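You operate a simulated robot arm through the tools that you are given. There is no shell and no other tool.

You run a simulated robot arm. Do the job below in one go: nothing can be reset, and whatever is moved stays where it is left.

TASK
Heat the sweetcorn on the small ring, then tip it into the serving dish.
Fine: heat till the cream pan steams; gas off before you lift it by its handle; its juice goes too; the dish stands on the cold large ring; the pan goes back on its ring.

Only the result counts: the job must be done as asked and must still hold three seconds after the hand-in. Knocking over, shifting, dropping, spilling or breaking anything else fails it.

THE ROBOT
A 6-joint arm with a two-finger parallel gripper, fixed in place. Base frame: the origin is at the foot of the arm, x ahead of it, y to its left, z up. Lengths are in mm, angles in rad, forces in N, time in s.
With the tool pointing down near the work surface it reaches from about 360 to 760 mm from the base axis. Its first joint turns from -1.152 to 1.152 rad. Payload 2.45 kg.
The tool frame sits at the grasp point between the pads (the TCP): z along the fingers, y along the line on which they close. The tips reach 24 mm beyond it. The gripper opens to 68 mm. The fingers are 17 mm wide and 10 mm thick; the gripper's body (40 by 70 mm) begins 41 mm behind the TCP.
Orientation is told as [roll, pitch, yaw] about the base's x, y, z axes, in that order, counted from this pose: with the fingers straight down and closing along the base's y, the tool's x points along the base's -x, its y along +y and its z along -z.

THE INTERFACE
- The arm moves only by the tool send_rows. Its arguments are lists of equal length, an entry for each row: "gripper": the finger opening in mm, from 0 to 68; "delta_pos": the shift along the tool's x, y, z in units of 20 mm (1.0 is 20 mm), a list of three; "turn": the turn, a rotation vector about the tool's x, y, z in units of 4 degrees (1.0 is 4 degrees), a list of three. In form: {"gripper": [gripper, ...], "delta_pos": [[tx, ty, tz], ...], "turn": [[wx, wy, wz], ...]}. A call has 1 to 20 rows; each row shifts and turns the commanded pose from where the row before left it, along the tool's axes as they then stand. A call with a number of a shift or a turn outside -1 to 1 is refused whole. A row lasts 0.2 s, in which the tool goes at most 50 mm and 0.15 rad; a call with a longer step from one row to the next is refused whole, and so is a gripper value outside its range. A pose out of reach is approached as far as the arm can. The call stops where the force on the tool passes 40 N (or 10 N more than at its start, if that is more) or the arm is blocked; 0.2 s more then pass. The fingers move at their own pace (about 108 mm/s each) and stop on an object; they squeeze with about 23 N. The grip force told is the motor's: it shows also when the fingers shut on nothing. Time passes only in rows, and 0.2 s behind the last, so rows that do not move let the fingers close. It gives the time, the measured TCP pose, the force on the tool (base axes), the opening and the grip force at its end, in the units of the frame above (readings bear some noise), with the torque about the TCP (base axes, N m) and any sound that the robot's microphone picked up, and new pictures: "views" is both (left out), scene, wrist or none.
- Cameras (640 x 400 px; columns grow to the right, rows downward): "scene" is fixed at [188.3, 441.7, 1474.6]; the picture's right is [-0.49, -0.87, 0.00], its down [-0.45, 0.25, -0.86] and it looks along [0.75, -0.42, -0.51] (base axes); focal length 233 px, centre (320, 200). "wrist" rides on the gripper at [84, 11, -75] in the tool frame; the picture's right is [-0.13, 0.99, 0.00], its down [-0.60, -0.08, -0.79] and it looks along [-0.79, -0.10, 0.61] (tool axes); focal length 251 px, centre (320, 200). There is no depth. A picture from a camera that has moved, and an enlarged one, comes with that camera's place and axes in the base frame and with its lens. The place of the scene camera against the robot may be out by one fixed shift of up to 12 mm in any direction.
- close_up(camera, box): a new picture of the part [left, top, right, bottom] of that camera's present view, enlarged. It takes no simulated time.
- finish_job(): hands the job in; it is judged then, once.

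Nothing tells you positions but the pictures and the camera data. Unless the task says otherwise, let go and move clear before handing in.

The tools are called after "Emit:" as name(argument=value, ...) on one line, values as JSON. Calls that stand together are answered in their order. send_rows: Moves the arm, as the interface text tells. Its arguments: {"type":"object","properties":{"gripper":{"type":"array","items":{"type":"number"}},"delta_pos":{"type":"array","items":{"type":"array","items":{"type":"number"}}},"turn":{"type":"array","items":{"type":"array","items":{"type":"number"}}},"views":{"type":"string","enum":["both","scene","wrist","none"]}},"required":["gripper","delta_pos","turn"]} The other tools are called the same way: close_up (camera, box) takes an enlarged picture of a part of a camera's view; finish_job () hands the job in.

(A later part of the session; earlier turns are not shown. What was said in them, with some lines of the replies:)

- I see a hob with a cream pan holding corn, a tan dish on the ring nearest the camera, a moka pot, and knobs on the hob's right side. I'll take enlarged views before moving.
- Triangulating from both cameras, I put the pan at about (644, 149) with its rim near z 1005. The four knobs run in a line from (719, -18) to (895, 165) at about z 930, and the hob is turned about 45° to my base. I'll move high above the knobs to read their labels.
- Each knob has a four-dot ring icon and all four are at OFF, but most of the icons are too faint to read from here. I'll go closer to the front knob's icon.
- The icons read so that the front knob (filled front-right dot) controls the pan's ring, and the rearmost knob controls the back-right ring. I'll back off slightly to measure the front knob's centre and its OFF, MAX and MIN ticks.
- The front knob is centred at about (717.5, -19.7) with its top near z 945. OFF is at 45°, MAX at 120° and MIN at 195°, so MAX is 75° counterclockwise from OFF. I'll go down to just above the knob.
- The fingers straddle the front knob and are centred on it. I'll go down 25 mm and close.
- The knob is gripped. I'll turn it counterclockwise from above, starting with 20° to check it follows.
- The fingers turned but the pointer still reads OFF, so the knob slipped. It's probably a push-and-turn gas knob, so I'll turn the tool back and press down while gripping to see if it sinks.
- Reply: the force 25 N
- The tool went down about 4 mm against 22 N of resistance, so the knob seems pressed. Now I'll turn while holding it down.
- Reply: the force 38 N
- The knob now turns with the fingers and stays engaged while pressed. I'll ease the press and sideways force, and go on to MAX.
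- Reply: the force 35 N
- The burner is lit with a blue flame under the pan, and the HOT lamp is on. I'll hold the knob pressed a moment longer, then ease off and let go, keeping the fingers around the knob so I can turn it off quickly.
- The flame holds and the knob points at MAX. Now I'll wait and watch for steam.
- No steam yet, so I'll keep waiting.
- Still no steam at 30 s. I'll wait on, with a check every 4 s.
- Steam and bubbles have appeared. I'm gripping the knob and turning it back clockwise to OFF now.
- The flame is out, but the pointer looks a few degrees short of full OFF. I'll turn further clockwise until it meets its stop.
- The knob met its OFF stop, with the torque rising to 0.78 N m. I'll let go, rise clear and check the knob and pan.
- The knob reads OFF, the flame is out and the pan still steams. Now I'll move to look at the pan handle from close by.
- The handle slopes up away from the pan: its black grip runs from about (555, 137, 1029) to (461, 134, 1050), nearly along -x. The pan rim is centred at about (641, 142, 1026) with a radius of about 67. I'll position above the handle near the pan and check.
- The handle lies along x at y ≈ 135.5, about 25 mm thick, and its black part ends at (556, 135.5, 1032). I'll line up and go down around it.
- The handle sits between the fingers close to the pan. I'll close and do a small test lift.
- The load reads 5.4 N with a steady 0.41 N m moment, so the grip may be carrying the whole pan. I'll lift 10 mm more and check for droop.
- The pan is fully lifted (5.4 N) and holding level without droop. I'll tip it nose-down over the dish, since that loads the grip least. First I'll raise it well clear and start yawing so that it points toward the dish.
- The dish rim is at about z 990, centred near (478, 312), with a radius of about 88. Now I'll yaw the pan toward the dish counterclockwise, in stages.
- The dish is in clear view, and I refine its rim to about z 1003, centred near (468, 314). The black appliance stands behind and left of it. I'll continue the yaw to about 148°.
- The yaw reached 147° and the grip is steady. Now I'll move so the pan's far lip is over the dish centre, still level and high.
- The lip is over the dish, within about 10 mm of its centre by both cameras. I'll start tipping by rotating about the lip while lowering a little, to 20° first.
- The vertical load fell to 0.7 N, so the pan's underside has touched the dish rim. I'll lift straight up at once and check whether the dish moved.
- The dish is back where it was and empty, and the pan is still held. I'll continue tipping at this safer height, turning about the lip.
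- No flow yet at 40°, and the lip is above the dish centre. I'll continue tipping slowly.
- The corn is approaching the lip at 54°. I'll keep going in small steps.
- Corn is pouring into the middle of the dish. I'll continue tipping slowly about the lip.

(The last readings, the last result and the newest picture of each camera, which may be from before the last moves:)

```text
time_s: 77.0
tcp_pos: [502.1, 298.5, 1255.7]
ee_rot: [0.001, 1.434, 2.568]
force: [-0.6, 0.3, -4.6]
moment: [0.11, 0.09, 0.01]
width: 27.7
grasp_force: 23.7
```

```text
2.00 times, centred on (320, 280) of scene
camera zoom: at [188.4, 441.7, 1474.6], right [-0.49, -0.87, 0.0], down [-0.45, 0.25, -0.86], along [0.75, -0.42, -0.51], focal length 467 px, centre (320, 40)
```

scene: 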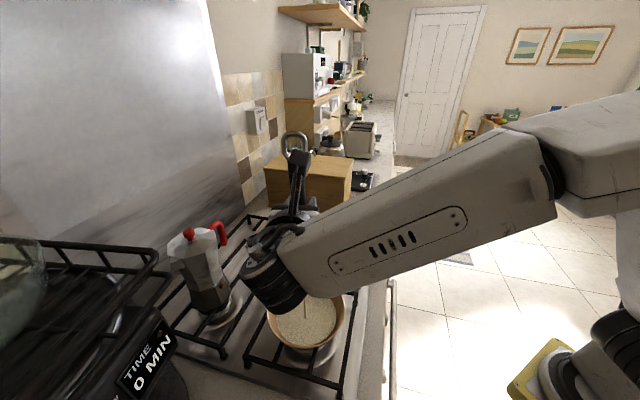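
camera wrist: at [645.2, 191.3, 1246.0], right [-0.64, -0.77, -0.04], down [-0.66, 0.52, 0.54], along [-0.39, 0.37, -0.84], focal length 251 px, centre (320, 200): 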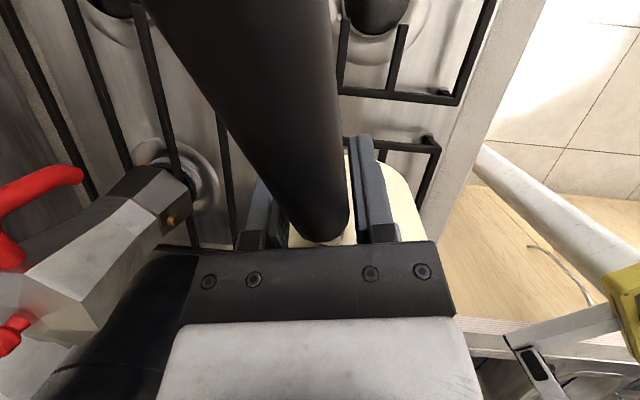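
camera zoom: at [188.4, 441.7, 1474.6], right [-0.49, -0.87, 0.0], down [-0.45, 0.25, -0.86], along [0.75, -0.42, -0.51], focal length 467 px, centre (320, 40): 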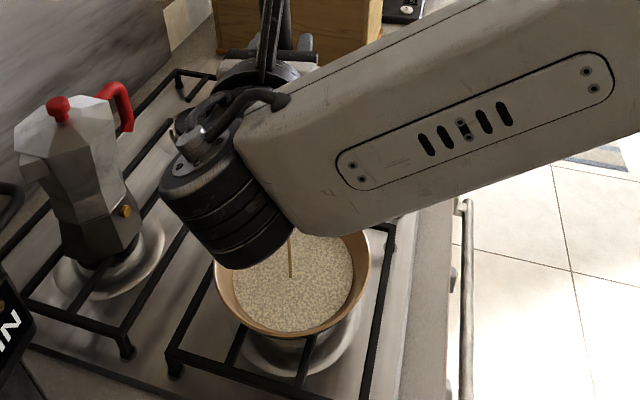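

It's still pouring cleanly into the centre. I'll tip further and hold so the juice drains.

Emit:
send_rows(gripper=[15, 15, 15, 15, 15, 15, 15, 15, 15, 15, 15, 15, 15, 15], delta_pos=[[0, 0, 0], [0, 0, 0], [0.0055, 0, -0.2846], [0.0055, 0, -0.2846], [0.0055, 0, -0.2846], [0.0055, 0, -0.2846], [0.0055, 0, -0.2846], [0.0055, 0, -0.2846], [0.0055, 0, -0.2846], [0.0055, 0, -0.2846], [0.0055, 0, -0.2846], [0.0055, 0, -0.2846], [0, 0, 0], [0, 0, 0]], turn=[[0, 0, 0], [0, 0, 0], [0, 0.5, 0], [0, 0.5, 0], [0, 0.5, 0], [0, 0.5, 0], [0, 0.5, 0], [0, 0.5, 0], [0, 0.5, 0], [0, 0.5, 0], [0, 0.5, 0], [0, 0.5, 0], [0, 0, 0], [0, 0, 0]], views="both")

Emit:
close_up(camera="scene", box=[200, 180, 440, 380])

```text
time_s: 80.0
tcp_pos: [463.7, 323.8, 1255.5]
ee_rot: [3.142, 1.361, -0.577]
force: [0.2, 0.2, -4.2]
moment: [0.14, 0.23, 0.0]
width: 27.7
grasp_force: 22.7
out of reach, approached as far as the arm can: row 11, 12
camera wrist: at [379.2, 365.1, 1322.9], right [-0.52, -0.85, -0.13], down [-0.5, 0.42, -0.76], along [0.69, -0.33, -0.64], focal length 251 px, centre (320, 200)
```

scene: 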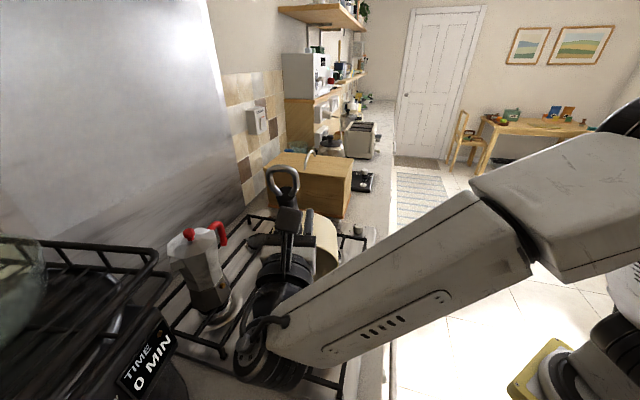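
wrist: 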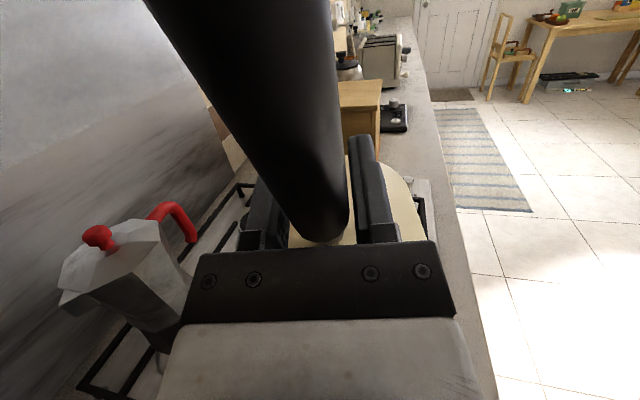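

```text
2.00 times, centred on (320, 280) of scene
camera zoom: at [188.4, 441.7, 1474.6], right [-0.49, -0.87, 0.0], down [-0.45, 0.25, -0.86], along [0.75, -0.42, -0.51], focal length 467 px, centre (320, 40)
```

zoom: 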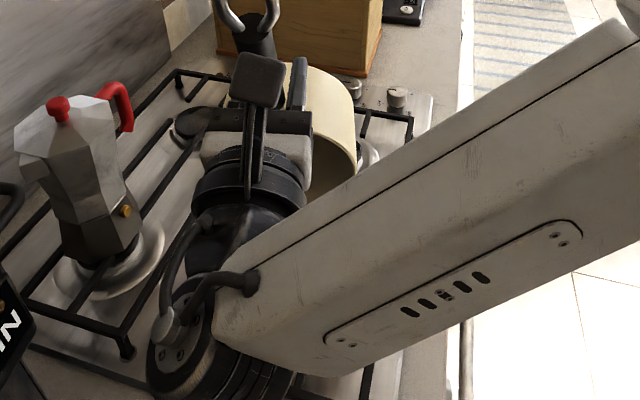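

The tilt is now about 102°, close to the arm's limit here, and the load has dropped to 4.2 N. I'll hold for the juice to drain.

Emit:
send_rows(gripper=[15, 15, 15, 15, 15, 15, 15, 15, 15, 15, 15, 15, 15, 15, 15, 15, 15, 15, 15, 15], delta_pos=[[0, 0, 0], [0, 0, 0], [0, 0, 0], [0, 0, 0], [0, 0, 0], [0, 0, 0], [0, 0, 0], [0, 0, 0], [0, 0, 0], [0, 0, 0], [0, 0, 0], [0, 0, 0], [0, 0, 0], [0, 0, 0], [0, 0, 0], [0, 0, 0], [0, 0, 0], [0, 0, 0], [0, 0, 0], [0, 0, 0]], turn=[[0, 0, 0], [0, 0, 0], [0, 0, 0], [0, 0, 0], [0, 0, 0], [0, 0, 0], [0, 0, 0], [0, 0, 0], [0, 0, 0], [0, 0, 0], [0, 0, 0], [0, 0, 0], [0, 0, 0], [0, 0, 0], [0, 0, 0], [0, 0, 0], [0, 0, 0], [0, 0, 0], [0, 0, 0], [0, 0, 0]], views="scene")

Emit:
close_up(camera="scene", box=[260, 200, 360, 280])

```text
time_s: 84.2
tcp_pos: [462.1, 324.3, 1255.7]
ee_rot: [3.14, 1.36, -0.578]
force: [-0.4, -0.1, -4.8]
moment: [0.13, 0.25, 0.0]
width: 27.5
grasp_force: 23.2
```

scene: 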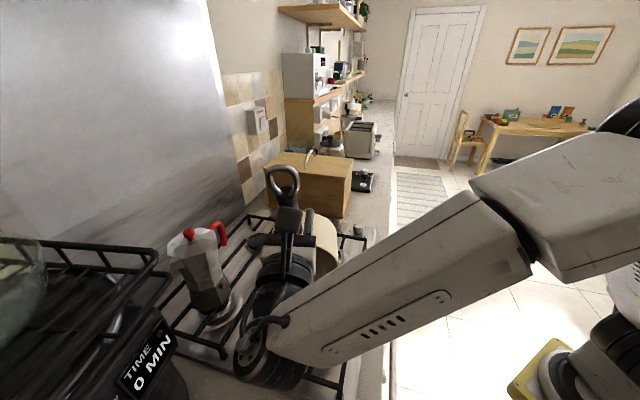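

```text
5.00 times, centred on (310, 240) of scene
camera zoom: at [188.4, 441.7, 1474.6], right [-0.49, -0.87, 0.0], down [-0.45, 0.25, -0.86], along [0.75, -0.42, -0.51], focal length 1167 px, centre (370, 0)
```

zoom: 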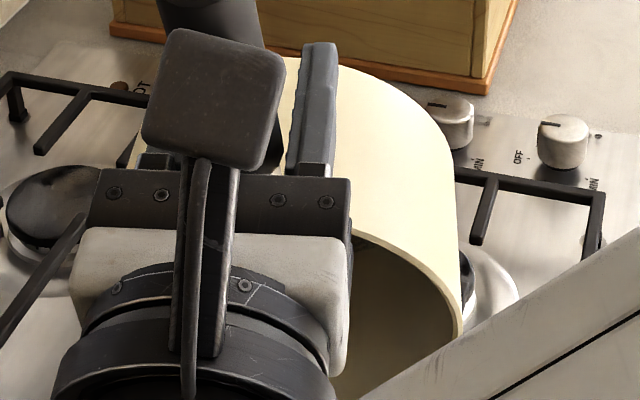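

I'll tilt back partway to see into the pan and check that the corn and juice have gone.

Emit:
send_rows(gripper=[15, 15, 15, 15, 15, 15, 15, 15, 15, 15, 15, 15, 15, 15, 15, 15, 15, 15, 15, 15], delta_pos=[[-0.0154, 0, 0.2846], [-0.0154, 0, 0.2846], [-0.0154, 0, 0.2846], [-0.0154, 0, 0.2846], [-0.0154, 0, 0.2846], [-0.0154, 0, 0.2846], [-0.0154, 0, 0.2846], [-0.0154, 0, 0.2846], [-0.0154, 0, 0.2846], [-0.0154, 0, 0.2846], [-0.0154, 0, 0.2846], [-0.0154, 0, 0.2846], [-0.0154, 0, 0.2846], [-0.0154, 0, 0.2846], [-0.0154, 0, 0.2846], [-0.0154, 0, 0.2846], [-0.0154, 0, 0.2846], [-0.0154, 0, 0.2846], [0, 0, 0], [0, 0, 0]], turn=[[0, -0.5, 0], [0, -0.5, 0], [0, -0.5, 0], [0, -0.5, 0], [0, -0.5, 0], [0, -0.5, 0], [0, -0.5, 0], [0, -0.5, 0], [0, -0.5, 0], [0, -0.5, 0], [0, -0.5, 0], [0, -0.5, 0], [0, -0.5, 0], [0, -0.5, 0], [0, -0.5, 0], [0, -0.5, 0], [0, -0.5, 0], [0, -0.5, 0], [0, 0, 0], [0, 0, 0]], views="scene")

Emit:
close_up(camera="scene", box=[220, 210, 400, 360])

```text
time_s: 88.4
tcp_pos: [546.8, 269.6, 1241.3]
ee_rot: [0.001, 1.154, 2.565]
force: [0.0, -0.1, -3.4]
moment: [0.02, 0.02, 0.02]
width: 27.5
grasp_force: 23.1
```

scene: 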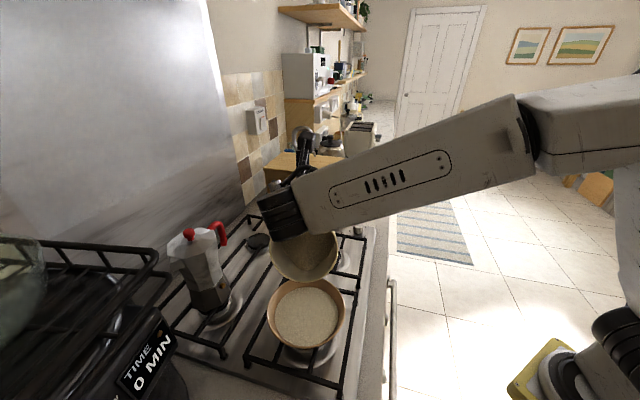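

```text
2.67 times, centred on (310, 285) of scene
camera zoom: at [188.4, 441.7, 1474.6], right [-0.49, -0.87, 0.0], down [-0.45, 0.25, -0.86], along [0.75, -0.42, -0.51], focal length 622 px, centre (347, -27)
```

zoom: 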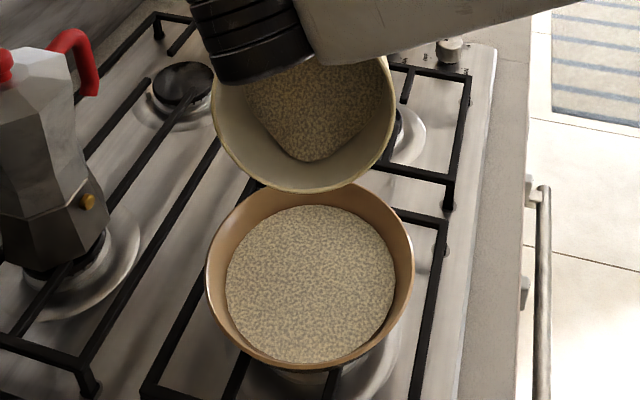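

Most of the corn is in the dish, but a layer still clings to the pan bottom, so it needs a steeper tip. I'll shift the lip 30 mm back toward the near side of the dish to gain wrist room, then tip past 110°.

Emit:
send_rows(gripper=[15, 15, 15, 15, 15, 15, 15, 15, 15, 15, 15, 15, 15, 15, 15, 15, 15, 15, 15, 15], delta_pos=[[0.203, 0, 0.457], [0.203, 0, 0.457], [0.203, 0, 0.457], [0.0055, 0, -0.2846], [0.0055, 0, -0.2846], [0.0055, 0, -0.2846], [0.0055, 0, -0.2846], [0.0055, 0, -0.2846], [0.0055, 0, -0.2846], [0.0055, 0, -0.2846], [0.0055, 0, -0.2846], [0.0055, 0, -0.2846], [0.0055, 0, -0.2846], [0.0055, 0, -0.2846], [0.0055, 0, -0.2846], [0.0055, 0, -0.2846], [0.0055, 0, -0.2846], [0.0055, 0, -0.2846], [0.0055, 0, -0.2846], [0, 0, 0]], turn=[[0, 0, 0], [0, 0, 0], [0, 0, 0], [0, 0.5, 0], [0, 0.5, 0], [0, 0.5, 0], [0, 0.5, 0], [0, 0.5, 0], [0, 0.5, 0], [0, 0.5, 0], [0, 0.5, 0], [0, 0.5, 0], [0, 0.5, 0], [0, 0.5, 0], [0, 0.5, 0], [0, 0.5, 0], [0, 0.5, 0], [0, 0.5, 0], [0, 0.5, 0], [0, 0, 0]], views="none")

Emit:
send_rows(gripper=[15, 15, 15, 15, 15], delta_pos=[[0.0055, 0, -0.2846], [0.0055, 0, -0.2846], [0.0055, 0, -0.2846], [0.0055, 0, -0.2846], [0, 0, 0]], turn=[[0, 0.5, 0], [0, 0.5, 0], [0, 0.5, 0], [0, 0.5, 0], [0, 0, 0]], views="scene")

```text
time_s: 92.6
tcp_pos: [498.1, 302.6, 1258.0]
ee_rot: [3.14, 1.429, -0.578]
force: [0.5, -0.3, -4.6]
moment: [0.15, 0.2, -0.02]
width: 27.5
grasp_force: 23.2
```

```text
time_s: 93.8
tcp_pos: [478.6, 314.6, 1253.5]
ee_rot: [3.139, 1.289, -0.577]
force: [0.1, -0.2, -5.1]
moment: [0.18, 0.25, 0.0]
width: 27.7
grasp_force: 22.8
```

scene: 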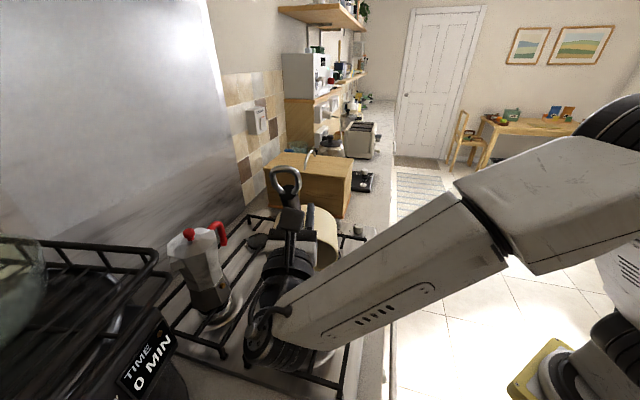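

There's no reach limit now at 106°, so I'll continue.

Emit:
send_rows(gripper=[15, 15, 15, 15, 15, 15, 15], delta_pos=[[0.0055, 0, -0.2846], [0.0055, 0, -0.2846], [0.0055, 0, -0.2846], [0.0055, 0, -0.2846], [0.0055, 0, -0.2846], [0, 0, 0], [0, 0, 0]], turn=[[0, 0.5, 0], [0, 0.5, 0], [0, 0.5, 0], [0, 0.5, 0], [0, 0.5, 0], [0, 0, 0], [0, 0, 0]], views="scene")

Emit:
close_up(camera="scene", box=[240, 200, 380, 380])

```text
time_s: 95.4
tcp_pos: [456.2, 329.3, 1245.0]
ee_rot: [3.142, 1.114, -0.575]
force: [0.4, 0.2, -4.5]
moment: [0.22, 0.27, 0.01]
width: 27.7
grasp_force: 22.7
```

scene: 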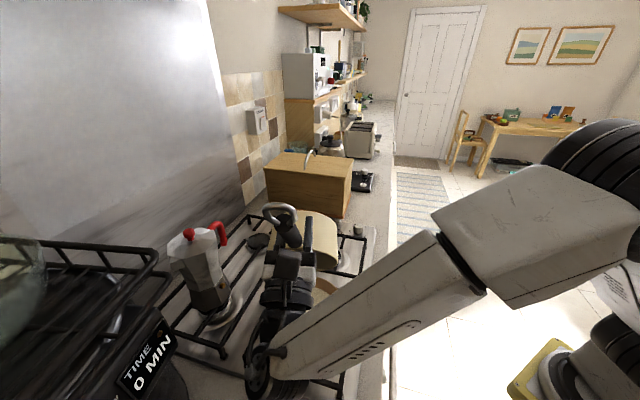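

```text
2.22 times, centred on (310, 290) of scene
camera zoom: at [188.4, 441.7, 1474.6], right [-0.49, -0.87, 0.0], down [-0.45, 0.25, -0.86], along [0.75, -0.42, -0.51], focal length 518 px, centre (342, 0)
```

zoom: 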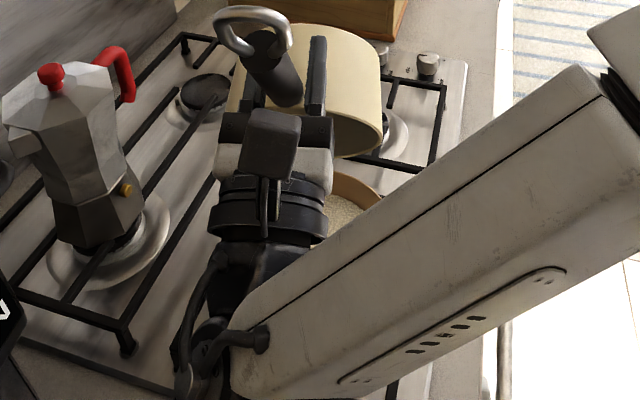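

Emit:
send_rows(gripper=[15, 15, 15, 15, 15, 15, 15, 15, 15, 15, 15, 15, 15, 15, 15, 15, 15, 15, 15, 15], delta_pos=[[0.0055, 0, -0.2846], [0.0055, 0, -0.2846], [0.0055, 0, -0.2846], [0.0055, 0, -0.2846], [0.0055, 0, -0.2846], [0, 0, 0], [0, 0, 0], [0, 0, 0], [0, 0, 0], [0, 0, 0], [0, 0, 0], [0, 0, 0], [0, 0, 0], [0, 0, 0], [0, 0, 0], [0, 0, 0], [0, 0, 0], [0, 0, 0], [0, 0, 0], [0, 0, 0]], turn=[[0, 0.5, 0], [0, 0.5, 0], [0, 0.5, 0], [0, 0.5, 0], [0, 0.5, 0], [0, 0, 0], [0, 0, 0], [0, 0, 0], [0, 0, 0], [0, 0, 0], [0, 0, 0], [0, 0, 0], [0, 0, 0], [0, 0, 0], [0, 0, 0], [0, 0, 0], [0, 0, 0], [0, 0, 0], [0, 0, 0], [0, 0, 0]], views="both")

Emit:
close_up(camera="scene", box=[240, 200, 380, 380])

```text
time_s: 99.6
tcp_pos: [488.3, 343.2, 1257.6]
ee_rot: [3.135, 0.946, -0.575]
force: [-0.5, -0.2, -5.1]
moment: [0.24, 0.35, -0.01]
width: 27.3
grasp_force: 23.2
out of reach, approached as far as the arm can: row 2, 3, 4, 5
camera wrist: at [389.2, 394.2, 1282.5], right [-0.47, -0.88, -0.1], down [-0.21, 0.22, -0.95], along [0.86, -0.43, -0.28], focal length 251 px, centre (320, 200)
```

scene: 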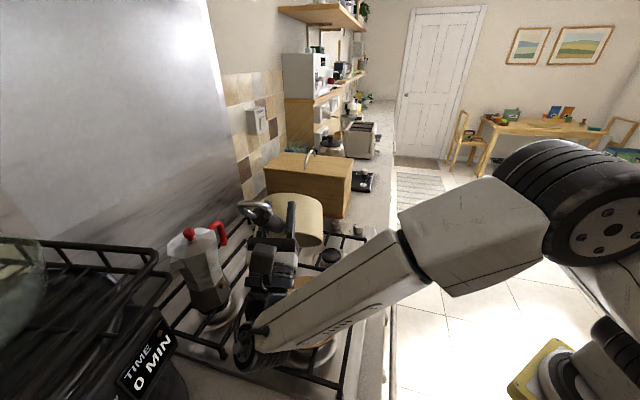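
wrist: 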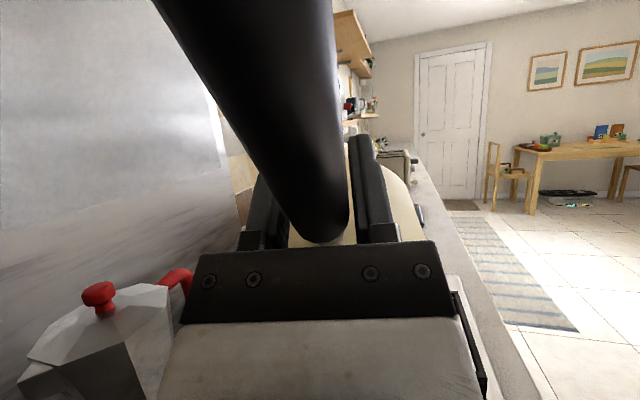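

```text
2.22 times, centred on (310, 290) of scene
camera zoom: at [188.4, 441.7, 1474.6], right [-0.49, -0.87, 0.0], down [-0.45, 0.25, -0.86], along [0.75, -0.42, -0.51], focal length 518 px, centre (342, 0)
```

zoom: 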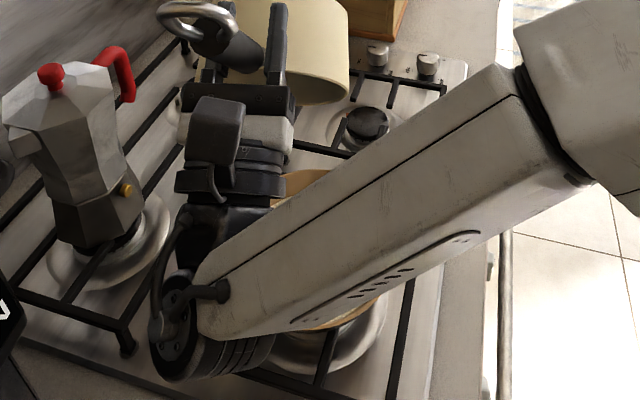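

The arm ran out of reach and the pan drifted about 50 mm off target. I'll reverse those rows right away and check for any spill.

Emit:
send_rows(gripper=[15, 15, 15, 15, 15, 15, 15], delta_pos=[[-0.0154, 0, 0.2846], [-0.0154, 0, 0.2846], [-0.0154, 0, 0.2846], [-0.0154, 0, 0.2846], [-0.0154, 0, 0.2846], [-0.0154, 0, 0.2846], [0, 0, 0]], turn=[[0, -0.5, 0], [0, -0.5, 0], [0, -0.5, 0], [0, -0.5, 0], [0, -0.5, 0], [0, -0.5, 0], [0, 0, 0]], views="scene")

Emit:
close_up(camera="scene", box=[220, 200, 400, 380])

```text
time_s: 101.2
tcp_pos: [514.2, 327.2, 1272.9]
ee_rot: [3.143, 1.153, -0.579]
force: [0.6, 0.9, -5.2]
moment: [0.22, 0.27, 0.02]
width: 27.6
grasp_force: 23.5
```

scene: 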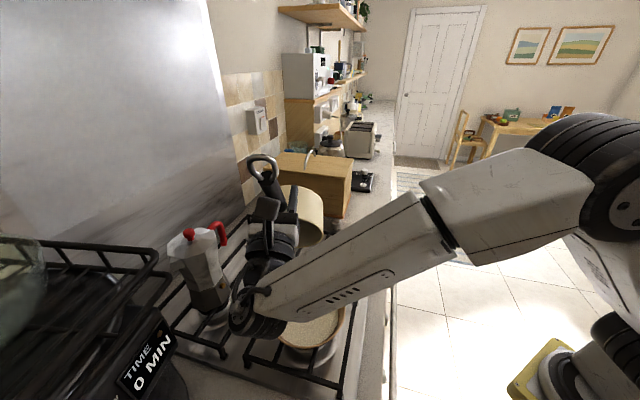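

```text
2.22 times, centred on (310, 290) of scene
camera zoom: at [188.4, 441.7, 1474.6], right [-0.49, -0.87, 0.0], down [-0.45, 0.25, -0.86], along [0.75, -0.42, -0.51], focal length 518 px, centre (342, 0)
```

zoom: 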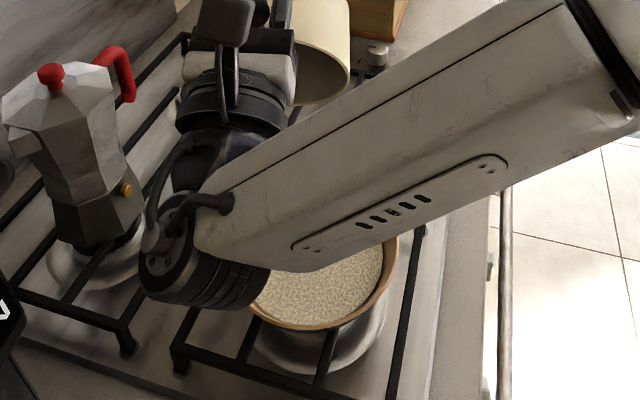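

Only the dish rim's right part is visible and I see no spill so far. The pan is at 114° but off to the side, so I'll bring the lip back over the dish.

Emit:
send_rows(gripper=[15, 15, 15, 15, 15, 15, 15], delta_pos=[[-0.02, 0.288, -0.496], [-0.02, 0.288, -0.496], [-0.02, 0.288, -0.496], [-0.02, 0.288, -0.496], [-0.02, 0.288, -0.496], [0, 0, 0], [0, 0, 0]], turn=[[0, 0, 0], [0, 0, 0], [0, 0, 0], [0, 0, 0], [0, 0, 0], [0, 0, 0], [0, 0, 0]], views="scene")

Emit:
close_up(camera="scene", box=[220, 200, 400, 380])

```text
time_s: 102.8
tcp_pos: [462.0, 326.6, 1251.3]
ee_rot: [-3.143, 1.15, -0.576]
force: [-0.3, -0.9, -4.4]
moment: [0.17, 0.3, 0.0]
width: 27.9
grasp_force: 22.4
```

scene: 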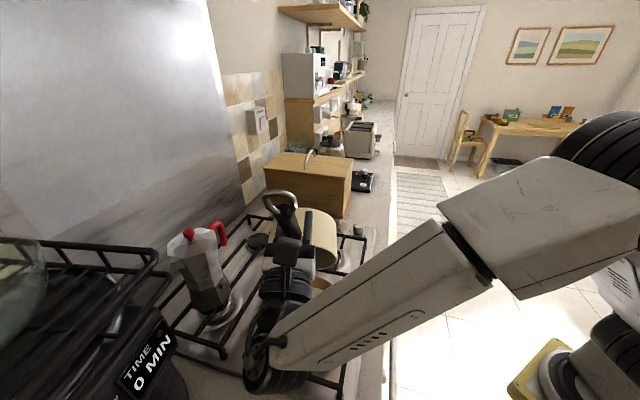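

```text
2.22 times, centred on (310, 290) of scene
camera zoom: at [188.4, 441.7, 1474.6], right [-0.49, -0.87, 0.0], down [-0.45, 0.25, -0.86], along [0.75, -0.42, -0.51], focal length 518 px, centre (342, 0)
```

zoom: 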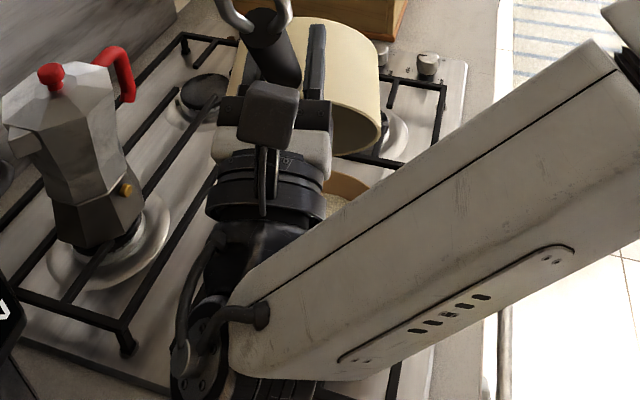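

The lip is back over the dish. I'll tilt back to about 66° again to look inside the pan.

Emit:
send_rows(gripper=[15, 15, 15, 15, 15, 15, 15, 15, 15, 15, 15, 15, 15, 15, 15, 15, 15, 15, 15, 15], delta_pos=[[-0.012, 0, 0.3557], [-0.012, 0, 0.3557], [-0.012, 0, 0.3557], [-0.012, 0, 0.3557], [-0.012, 0, 0.3557], [-0.012, 0, 0.3557], [-0.012, 0, 0.3557], [-0.012, 0, 0.3557], [-0.012, 0, 0.3557], [-0.012, 0, 0.3557], [-0.012, 0, 0.3557], [-0.012, 0, 0.3557], [-0.012, 0, 0.3557], [-0.012, 0, 0.3557], [-0.012, 0, 0.3557], [-0.012, 0, 0.3557], [-0.012, 0, 0.3557], [-0.012, 0, 0.3557], [-0.012, 0, 0.3557], [0, 0, 0]], turn=[[0, -0.625, 0], [0, -0.625, 0], [0, -0.625, 0], [0, -0.625, 0], [0, -0.625, 0], [0, -0.625, 0], [0, -0.625, 0], [0, -0.625, 0], [0, -0.625, 0], [0, -0.625, 0], [0, -0.625, 0], [0, -0.625, 0], [0, -0.625, 0], [0, -0.625, 0], [0, -0.625, 0], [0, -0.625, 0], [0, -0.625, 0], [0, -0.625, 0], [0, -0.625, 0], [0, 0, 0]], views="scene")

Emit:
close_up(camera="scene", box=[220, 210, 400, 360])

```text
time_s: 107.0
tcp_pos: [570.8, 256.5, 1252.0]
ee_rot: [0.0, 1.16, 2.565]
force: [0.9, 0.4, -4.4]
moment: [0.02, -0.01, 0.03]
width: 27.7
grasp_force: 22.7
```

scene: 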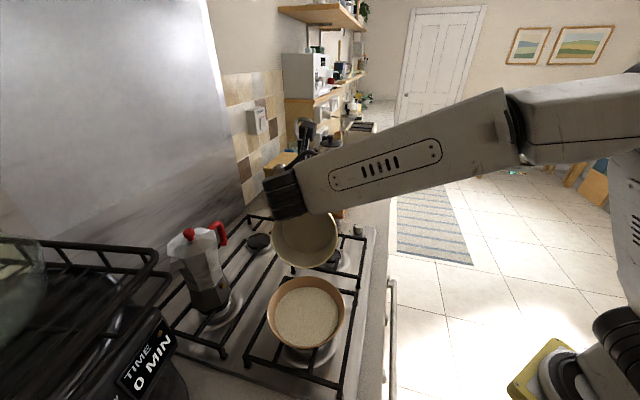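

```text
2.67 times, centred on (310, 285) of scene
camera zoom: at [188.4, 441.7, 1474.6], right [-0.49, -0.87, 0.0], down [-0.45, 0.25, -0.86], along [0.75, -0.42, -0.51], focal length 622 px, centre (347, -27)
```

zoom: 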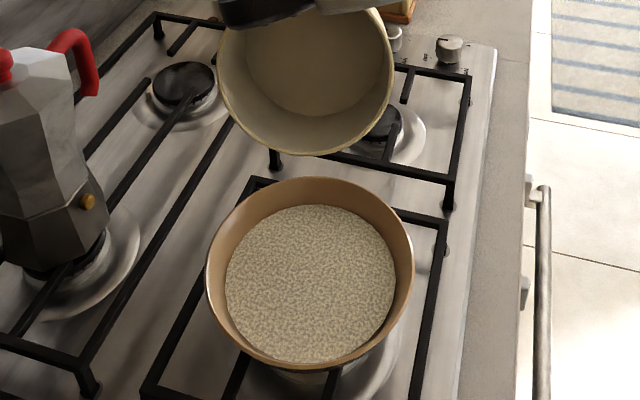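

The pan is now empty and the dish holds the corn. I'll inspect the hob closely for any spill.

Emit:
close_up(camera="scene", box=[240, 260, 380, 360])

Emit:
close_up(camera="scene", box=[240, 200, 400, 300])

Emit:
close_up(camera="scene", box=[140, 200, 340, 390])

```text
4.00 times, centred on (310, 310) of scene
camera zoom: at [188.4, 441.7, 1474.6], right [-0.49, -0.87, 0.0], down [-0.45, 0.25, -0.86], along [0.75, -0.42, -0.51], focal length 933 px, centre (360, -240)
```

zoom: 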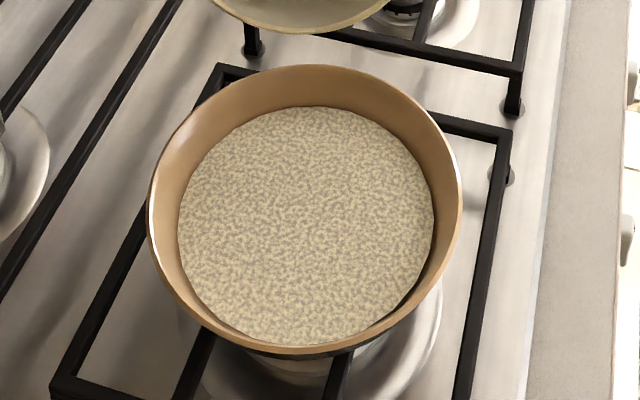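

```text
4.00 times, centred on (320, 250) of scene
camera zoom: at [188.4, 441.7, 1474.6], right [-0.49, -0.87, 0.0], down [-0.45, 0.25, -0.86], along [0.75, -0.42, -0.51], focal length 933 px, centre (320, 0)
```

zoom: 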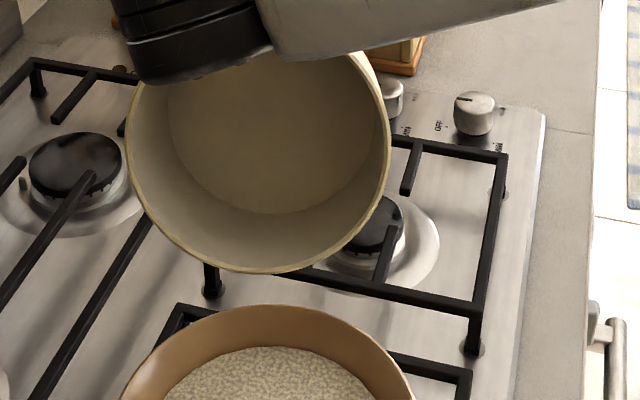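

```text
2.11 times, centred on (240, 295) of scene
camera zoom: at [188.4, 441.7, 1474.6], right [-0.49, -0.87, 0.0], down [-0.45, 0.25, -0.86], along [0.75, -0.42, -0.51], focal length 491 px, centre (488, 0)
```

zoom: 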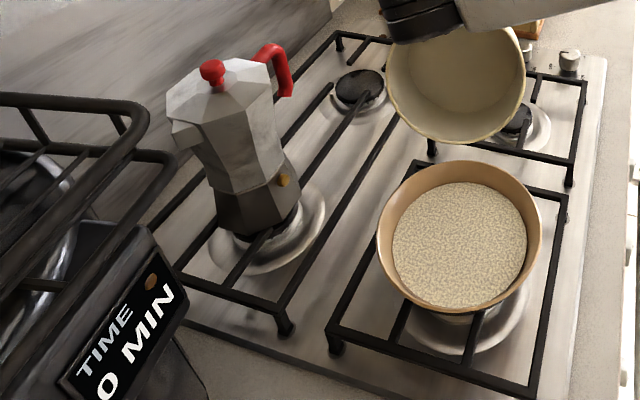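

No spill is visible, the pan is empty and the dish hasn't moved. I'll raise slightly and bring the pan back level.

Emit:
send_rows(gripper=[15, 15, 15, 15, 15, 15, 15, 15, 15, 15, 15, 15, 15, 15, 15, 15, 15, 15, 15, 15], delta_pos=[[0.6875, 0, -0.3], [0.6875, 0, -0.3], [-0.0408, 0, 0.5685], [-0.0408, 0, 0.5685], [-0.0408, 0, 0.5685], [-0.0408, 0, 0.5685], [-0.0408, 0, 0.5685], [-0.0408, 0, 0.5685], [-0.0408, 0, 0.5685], [-0.0408, 0, 0.5685], [-0.0408, 0, 0.5685], [-0.0408, 0, 0.5685], [-0.0408, 0, 0.5685], [-0.0408, 0, 0.5685], [-0.0408, 0, 0.5685], [-0.0408, 0, 0.5685], [-0.0408, 0, 0.5685], [-0.0408, 0, 0.5685], [-0.02, 0, 0.35], [0, 0, 0]], turn=[[0, 0, 0], [0, 0, 0], [0, -1, 0], [0, -1, 0], [0, -1, 0], [0, -1, 0], [0, -1, 0], [0, -1, 0], [0, -1, 0], [0, -1, 0], [0, -1, 0], [0, -1, 0], [0, -1, 0], [0, -1, 0], [0, -1, 0], [0, -1, 0], [0, -1, 0], [0, -1, 0], [0, -0.615, 0], [0, 0, 0]], views="scene")

Emit:
close_up(camera="scene", box=[220, 190, 420, 360])

```text
time_s: 111.2
tcp_pos: [649.2, 204.3, 1128.0]
ee_rot: [0.001, 0.002, 2.565]
force: [0.0, 0.3, -4.7]
moment: [-0.25, -0.35, -0.01]
width: 27.4
grasp_force: 23.3
```

scene: 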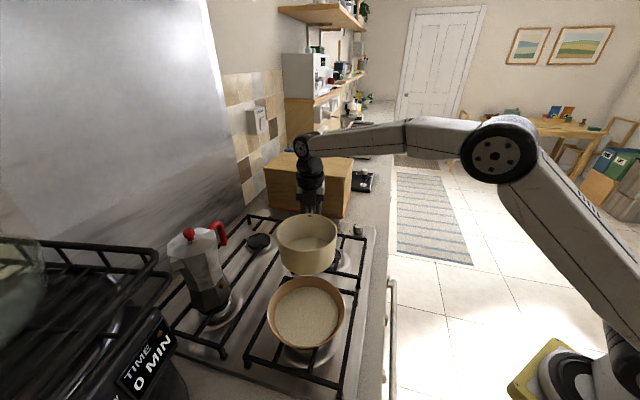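

```text
2.35 times, centred on (320, 275) of scene
camera zoom: at [188.4, 441.7, 1474.6], right [-0.49, -0.87, 0.0], down [-0.45, 0.25, -0.86], along [0.75, -0.42, -0.51], focal length 549 px, centre (320, 24)
```

zoom: 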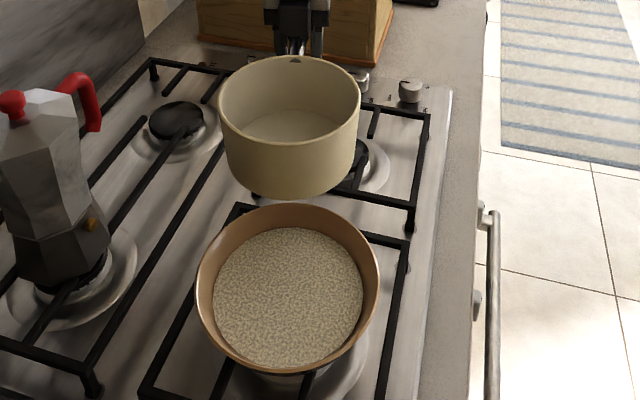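

Emit:
close_up(camera="scene", box=[270, 205, 350, 255])

```text
8.00 times, centred on (310, 230) of scene
camera zoom: at [188.4, 441.7, 1474.6], right [-0.49, -0.87, 0.0], down [-0.45, 0.25, -0.86], along [0.75, -0.42, -0.51], focal length 1866 px, centre (400, -40)
```

zoom: 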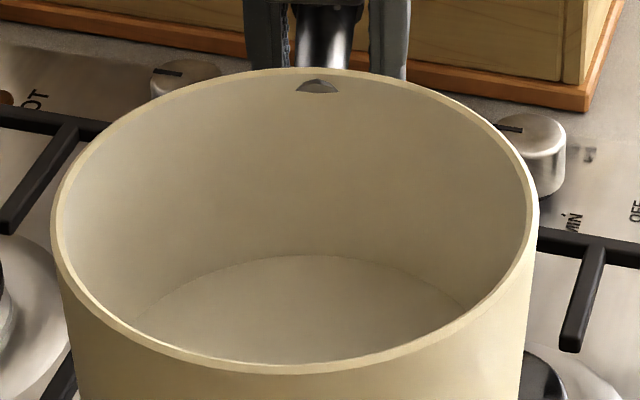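

The pan is clean and empty. I'll move back and unwind the yaw over its ring.

Emit:
send_rows(gripper=[15, 15, 15, 15, 15, 15, 15, 15, 15, 15, 15, 15, 15, 15, 15, 15, 15, 15, 15, 15], delta_pos=[[-0.306, 0.7125, 0], [-0.306, 0.7125, 0], [-0.306, 0.7125, 0], [-0.306, 0.7125, 0], [-0.306, 0.7125, 0], [-0.306, 0.7125, 0], [-0.306, 0.7125, 0], [-0.306, 0.7125, 0], [0, 0, 0], [0, 0, 0], [0, 0, 0], [0, 0, 0], [0, 0, 0], [0, 0, 0], [0, 0, 0], [0, 0, 0], [0, 0, 0], [0, 0, 0], [0, 0, 0], [0, 0, 0]], turn=[[0, 0, 0], [0, 0, 0], [0, 0, 0], [0, 0, 0], [0, 0, 0], [0, 0, 0], [0, 0, 0], [0, 0, 0], [0, 0, 1], [0, 0, 1], [0, 0, 1], [0, 0, 1], [0, 0, 1], [0, 0, 1], [0, 0, 1], [0, 0, 1], [0, 0, 1], [0, 0, 1], [0, 0, 1], [0, 0, 1]], views="none")

Emit:
send_rows(gripper=[15, 15, 15, 15, 15, 15, 15, 15, 15, 15, 15, 15, 15, 15, 15, 15, 15, 15, 15, 15], delta_pos=[[0, 0, 0], [0, 0, 0], [0, 0, 0], [0, 0, 0], [0, 0, 0], [0, 0, 0], [0, 0, 0], [0, 0, 0], [0, 0, 0], [0, 0, 0], [0, 0, 0], [0, 0, 0], [0, 0, 0], [0, 0, 0], [0, 0, 0], [0, 0, 0], [0, 0, 0], [0, 0, 0], [0, 0, 0], [0, 0, 0]], turn=[[0, 0, 1], [0, 0, 1], [0, 0, 1], [0, 0, 1], [0, 0, 1], [0, 0, 1], [0, 0, 1], [0, 0, 1], [0, 0, 1], [0, 0, 1], [0, 0, 1], [0, 0, 1], [0, 0, 1], [0, 0, 1], [0, 0, 1], [0, 0, 1], [0, 0, 1], [0, 0, 1], [0, 0, 1], [0, 0, 1]], views="none")

Emit:
send_rows(gripper=[15, 15, 15, 15, 15, 15, 15], delta_pos=[[0, 0, 0], [0, 0, 0], [0, 0, 0], [0, 0, 0], [0, 0, 0], [0, 0, 0], [0, 0, 0]], turn=[[0, 0, 1], [0, 0, 1], [0, 0, 1], [0, 0, 1], [0, 0, 0.74], [0, 0, 0], [0, 0, 0]], views="both")

Emit:
close_up(camera="scene", box=[220, 150, 440, 380])

```text
time_s: 115.4
tcp_pos: [546.4, 135.3, 1126.7]
ee_rot: [-0.001, 0.002, 1.726]
force: [0.4, 0.5, -4.0]
moment: [-0.39, -0.06, -0.05]
width: 27.5
grasp_force: 22.9
```

```text
time_s: 119.6
tcp_pos: [546.9, 135.3, 1127.6]
ee_rot: [-0.003, -0.001, 0.33]
force: [0.3, -0.1, -5.2]
moment: [-0.13, 0.42, -0.02]
width: 27.6
grasp_force: 22.7
```

```text
time_s: 121.2
tcp_pos: [547.2, 135.7, 1127.5]
ee_rot: [-0.001, -0.002, -0.001]
force: [0.3, 0.0, -4.9]
moment: [-0.02, 0.41, 0.01]
width: 27.5
grasp_force: 23.2
camera wrist: at [461.1, 146.9, 1203.6], right [0.13, 0.99, 0.0], down [0.6, -0.08, 0.79], along [0.79, -0.1, -0.61], focal length 251 px, centre (320, 200)
```

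scene: 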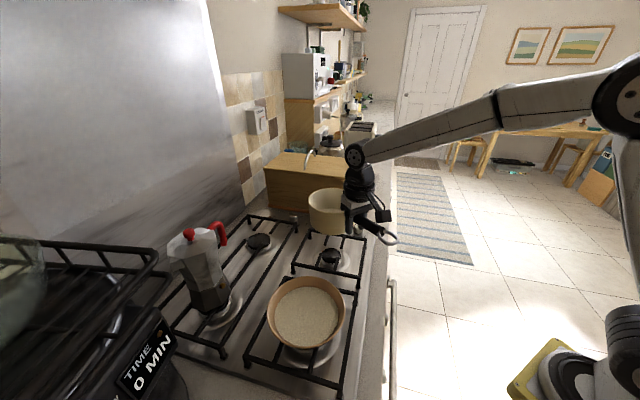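
wrist: 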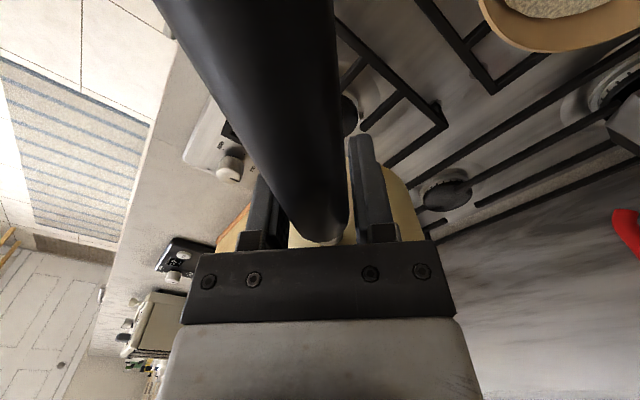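

```text
1.74 times, centred on (330, 265) of scene
camera zoom: at [188.4, 441.7, 1474.6], right [-0.49, -0.87, 0.0], down [-0.45, 0.25, -0.86], along [0.75, -0.42, -0.51], focal length 406 px, centre (303, 87)
```

zoom: 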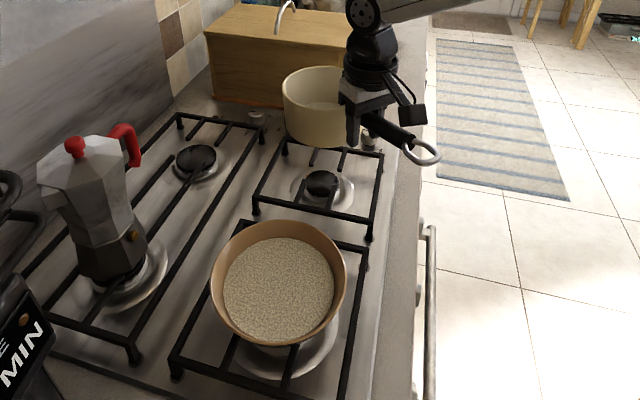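

The pan sits in the grip exactly as when lifted, and the dish hasn't moved. I'll lower it onto its ring, fast at first and then slowly until the load comes off.

Emit:
send_rows(gripper=[15, 15, 15, 15, 15, 15, 15, 15], delta_pos=[[0.03, -0.02, 0.6], [0.03, 0, 0.8], [0, 0, 0.8], [0, 0, 0.8], [0, 0, 0.8], [0, 0, 0.6], [0, 0, 0.3], [0, 0, 0]], turn=[[0, 0, 0], [0, 0, 0], [0, 0, 0], [0, 0, 0], [0, 0, 0], [0, 0, 0], [0, 0, 0], [0, 0, 0]], views="none")

Emit:
send_rows(gripper=[15, 15, 15, 15, 15], delta_pos=[[0, 0, 0.12], [0, 0, 0.12], [0, 0, 0.1], [0, 0, 0], [0, 0, 0]], turn=[[0, 0, 0], [0, 0, 0], [0, 0, 0], [0, 0, 0], [0, 0, 0]], views="scene")

Emit:
close_up(camera="scene", box=[280, 170, 440, 290])

```text
time_s: 123.0
tcp_pos: [544.9, 136.3, 1032.7]
ee_rot: [-0.002, -0.002, -0.001]
force: [-0.8, 0.7, -4.6]
moment: [-0.03, 0.41, 0.03]
width: 27.6
grasp_force: 23.2
```

```text
time_s: 124.2
tcp_pos: [546.3, 136.2, 1027.6]
ee_rot: [-0.002, -0.001, -0.002]
force: [0.4, 0.8, -4.2]
moment: [-0.01, 0.43, -0.01]
width: 27.8
grasp_force: 22.7
```

scene: 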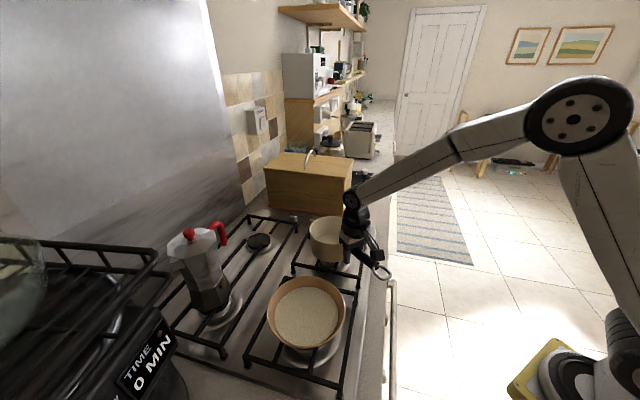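

```text
3.33 times, centred on (360, 230) of scene
camera zoom: at [188.4, 441.7, 1474.6], right [-0.49, -0.87, 0.0], down [-0.45, 0.25, -0.86], along [0.75, -0.42, -0.51], focal length 778 px, centre (187, 100)
```

zoom: 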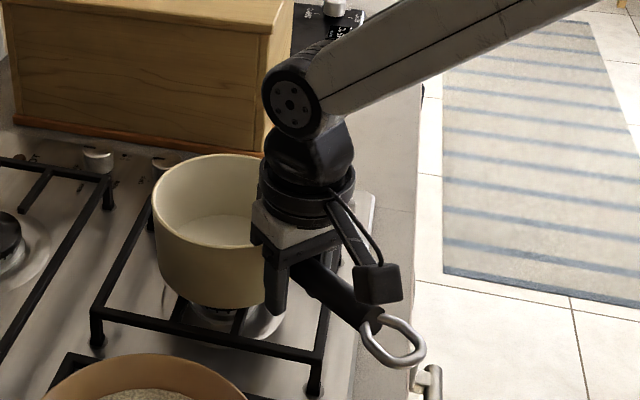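

I'm still carrying it about 7 mm up, so I'll lower gently to contact.

Emit:
send_rows(gripper=[15, 15, 15, 15, 15], delta_pos=[[0, 0, 0.1], [0, 0, 0.1], [0, 0, 0.1], [0, 0, 0], [0, 0, 0]], turn=[[0, 0, 0], [0, 0, 0], [0, 0, 0], [0, 0, 0], [0, 0, 0]], views="none")

Emit:
send_rows(gripper=[15, 15, 15], delta_pos=[[0, 0, 0.05], [0, 0, 0], [0, 0, 0]], turn=[[0, 0, 0], [0, 0, 0], [0, 0, 0]], views="none")

```text
time_s: 125.4
tcp_pos: [545.6, 135.1, 1021.8]
ee_rot: [0.0, -0.004, 0.0]
force: [-2.9, -0.3, 4.5]
moment: [0.08, -0.65, 0.02]
width: 27.3
grasp_force: 23.0
```

```text
time_s: 126.2
tcp_pos: [547.0, 133.3, 1021.2]
ee_rot: [0.0, -0.003, -0.001]
force: [-7.1, -1.6, 15.5]
moment: [0.01, -0.38, -0.02]
width: 27.6
grasp_force: 22.8
```

Contact is made and I'm pressing slightly. I'll ease up 1 mm, open, and look.

Emit:
send_rows(gripper=[15, 15, 68, 68, 68], delta_pos=[[0, 0, -0.06], [0, 0, 0], [0, 0, 0], [0, 0, 0], [0, 0, 0]], turn=[[0, 0, 0], [0, 0, 0], [0, 0, 0], [0, 0, 0], [0, 0, 0]], views="both")

Emit:
close_up(camera="scene", box=[280, 170, 440, 290])

```text
time_s: 127.4
tcp_pos: [545.2, 134.5, 1020.8]
ee_rot: [-0.003, -0.002, 0.0]
force: [0.0, 1.0, 0.1]
moment: [0.03, 0.0, 0.01]
width: 67.8
grasp_force: 0.1
camera wrist: at [460.2, 146.7, 1096.8], right [0.13, 0.99, 0.0], down [0.6, -0.08, 0.79], along [0.79, -0.1, -0.61], focal length 251 px, centre (320, 200)
```

scene: 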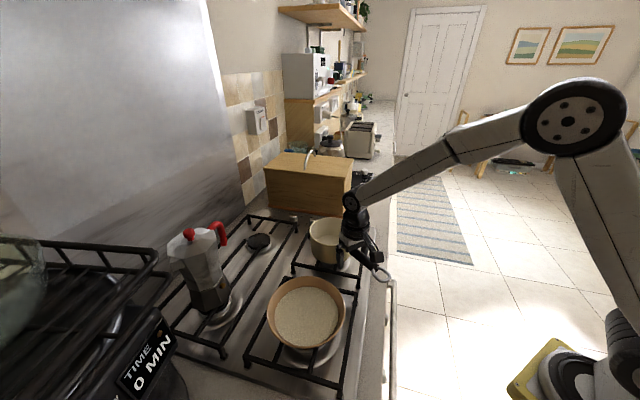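
wrist: 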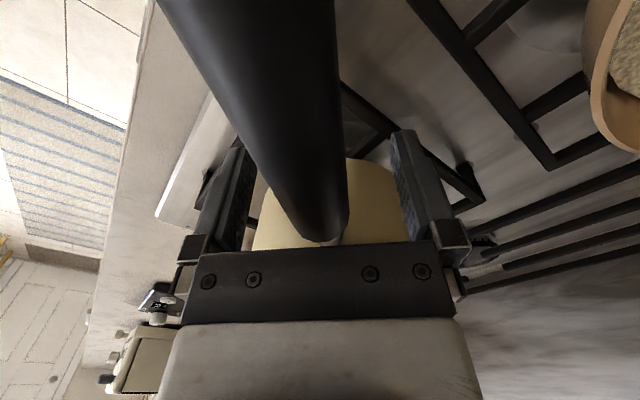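

```text
3.33 times, centred on (360, 230) of scene
camera zoom: at [188.3, 441.7, 1474.6], right [-0.49, -0.87, 0.0], down [-0.45, 0.25, -0.86], along [0.75, -0.42, -0.51], focal length 778 px, centre (187, 100)
```

zoom: 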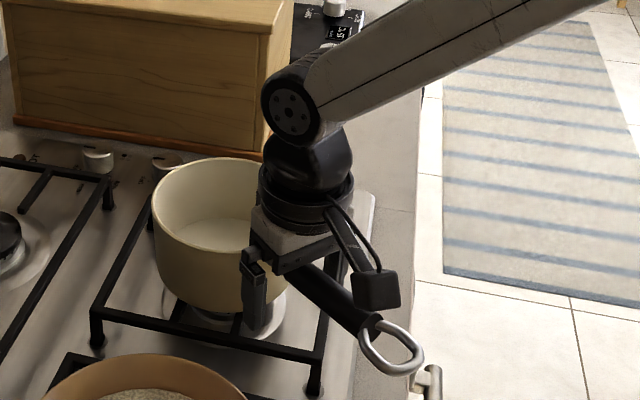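

The pan stands on its ring and is released. I'll rise straight up and do a final inspection.

Emit:
send_rows(gripper=[68, 68, 68, 68, 68, 68, 68, 68, 68, 68, 68, 68, 68, 68], delta_pos=[[0, 0, -0.5], [0, 0, -0.9], [0, 0, -1], [0, 0, -1], [0, 0, -1], [0, 0, -1], [0, 0, -1], [0, 0, -1], [0, 0, -1], [0, -1, -0.5], [0, -1, -0.5], [0, -1, 0], [0, -1, 0], [0, 0, 0]], turn=[[0, 0, 0], [0, 0, 0], [0, 0, 0], [0, 0, 0], [0, 0, 0], [0, 0, 0], [0, 0, 0], [0, 0, 0], [0, 0, 0], [0, 0, 0], [0, 0, 0], [0, 0, 0], [0, 0, 0], [0, 0, 0]], views="both")

Emit:
close_up(camera="scene", box=[220, 190, 420, 315])

Emit:
close_up(camera="scene", box=[140, 200, 400, 400])

```text
time_s: 130.4
tcp_pos: [544.9, 55.4, 1209.6]
ee_rot: [-0.002, -0.003, 0.001]
force: [-0.1, -0.5, 1.1]
moment: [-0.02, 0.02, 0.02]
width: 67.9
grasp_force: 0.2
camera wrist: at [459.9, 66.8, 1285.4], right [0.13, 0.99, 0.0], down [0.6, -0.08, 0.79], along [0.79, -0.1, -0.61], focal length 251 px, centre (320, 200)
```

scene: 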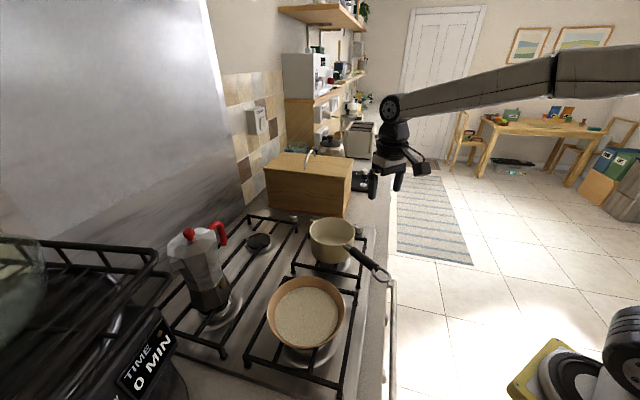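
wrist: 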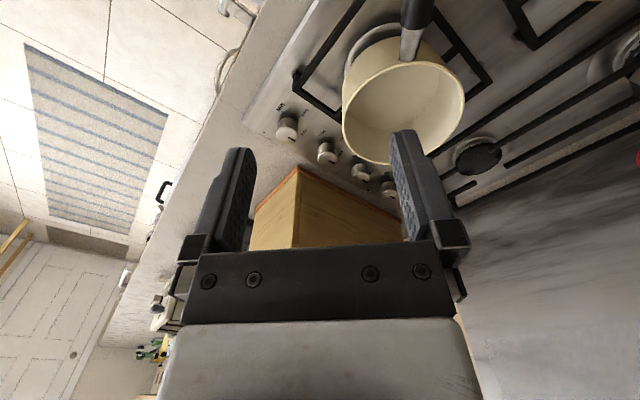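

```text
3.20 times, centred on (320, 252) of scene
camera zoom: at [188.3, 441.6, 1474.6], right [-0.49, -0.87, 0.0], down [-0.45, 0.25, -0.86], along [0.75, -0.42, -0.51], focal length 747 px, centre (320, 32)
```

zoom: 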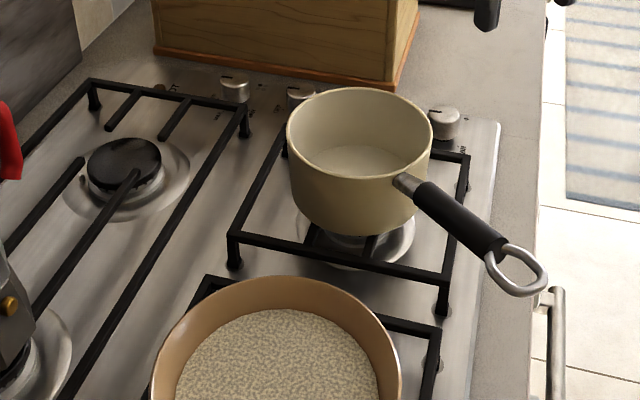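

```text
2.00 times, centred on (270, 300) of scene
camera zoom: at [188.3, 441.6, 1474.6], right [-0.49, -0.87, 0.0], down [-0.45, 0.25, -0.86], along [0.75, -0.42, -0.51], focal length 467 px, centre (420, 0)
```

zoom: 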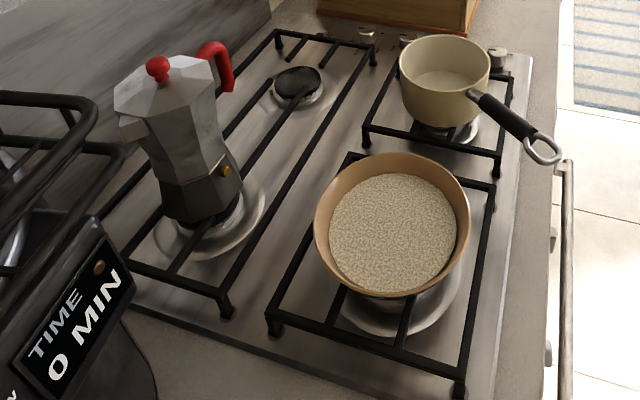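

The pan is back on its ring, empty and upright, with the gas off and the hot lamp out. The corn is in the dish on the large ring and I see no spill, so I'm handing in.

Emit:
finish_job()

```text
The job is handed in.
```

The sweetcorn is heated and in the serving dish. The cream pan is back on its small ring, empty and upright, and I've let go and moved the arm clear.

- **Heating:** I lit the small ring at MAX and waited until the pan steamed and bubbled. I turned the knob back to its OFF stop before lifting the pan by its handle.
- **Tipping:** The first pour left a layer of corn on the pan bottom, so I tipped it again, more steeply. A close look at the pan afterwards showed no corn or juice left in it.
- **Dish:** The dish is on the cold large ring. The pan's underside touched its rim once before pouring, but the dish ended up where it started as far as I can tell from the pictures.
- **Possible spill:** During the second tip the arm ran out of reach, and the pan's lip drifted past the dish edge for about three seconds. I saw no corn or juice on the hob afterwards. However, the corn in the dish looked no higher after that second tip, so I can't rule out a small spill where the camera couldn't see.
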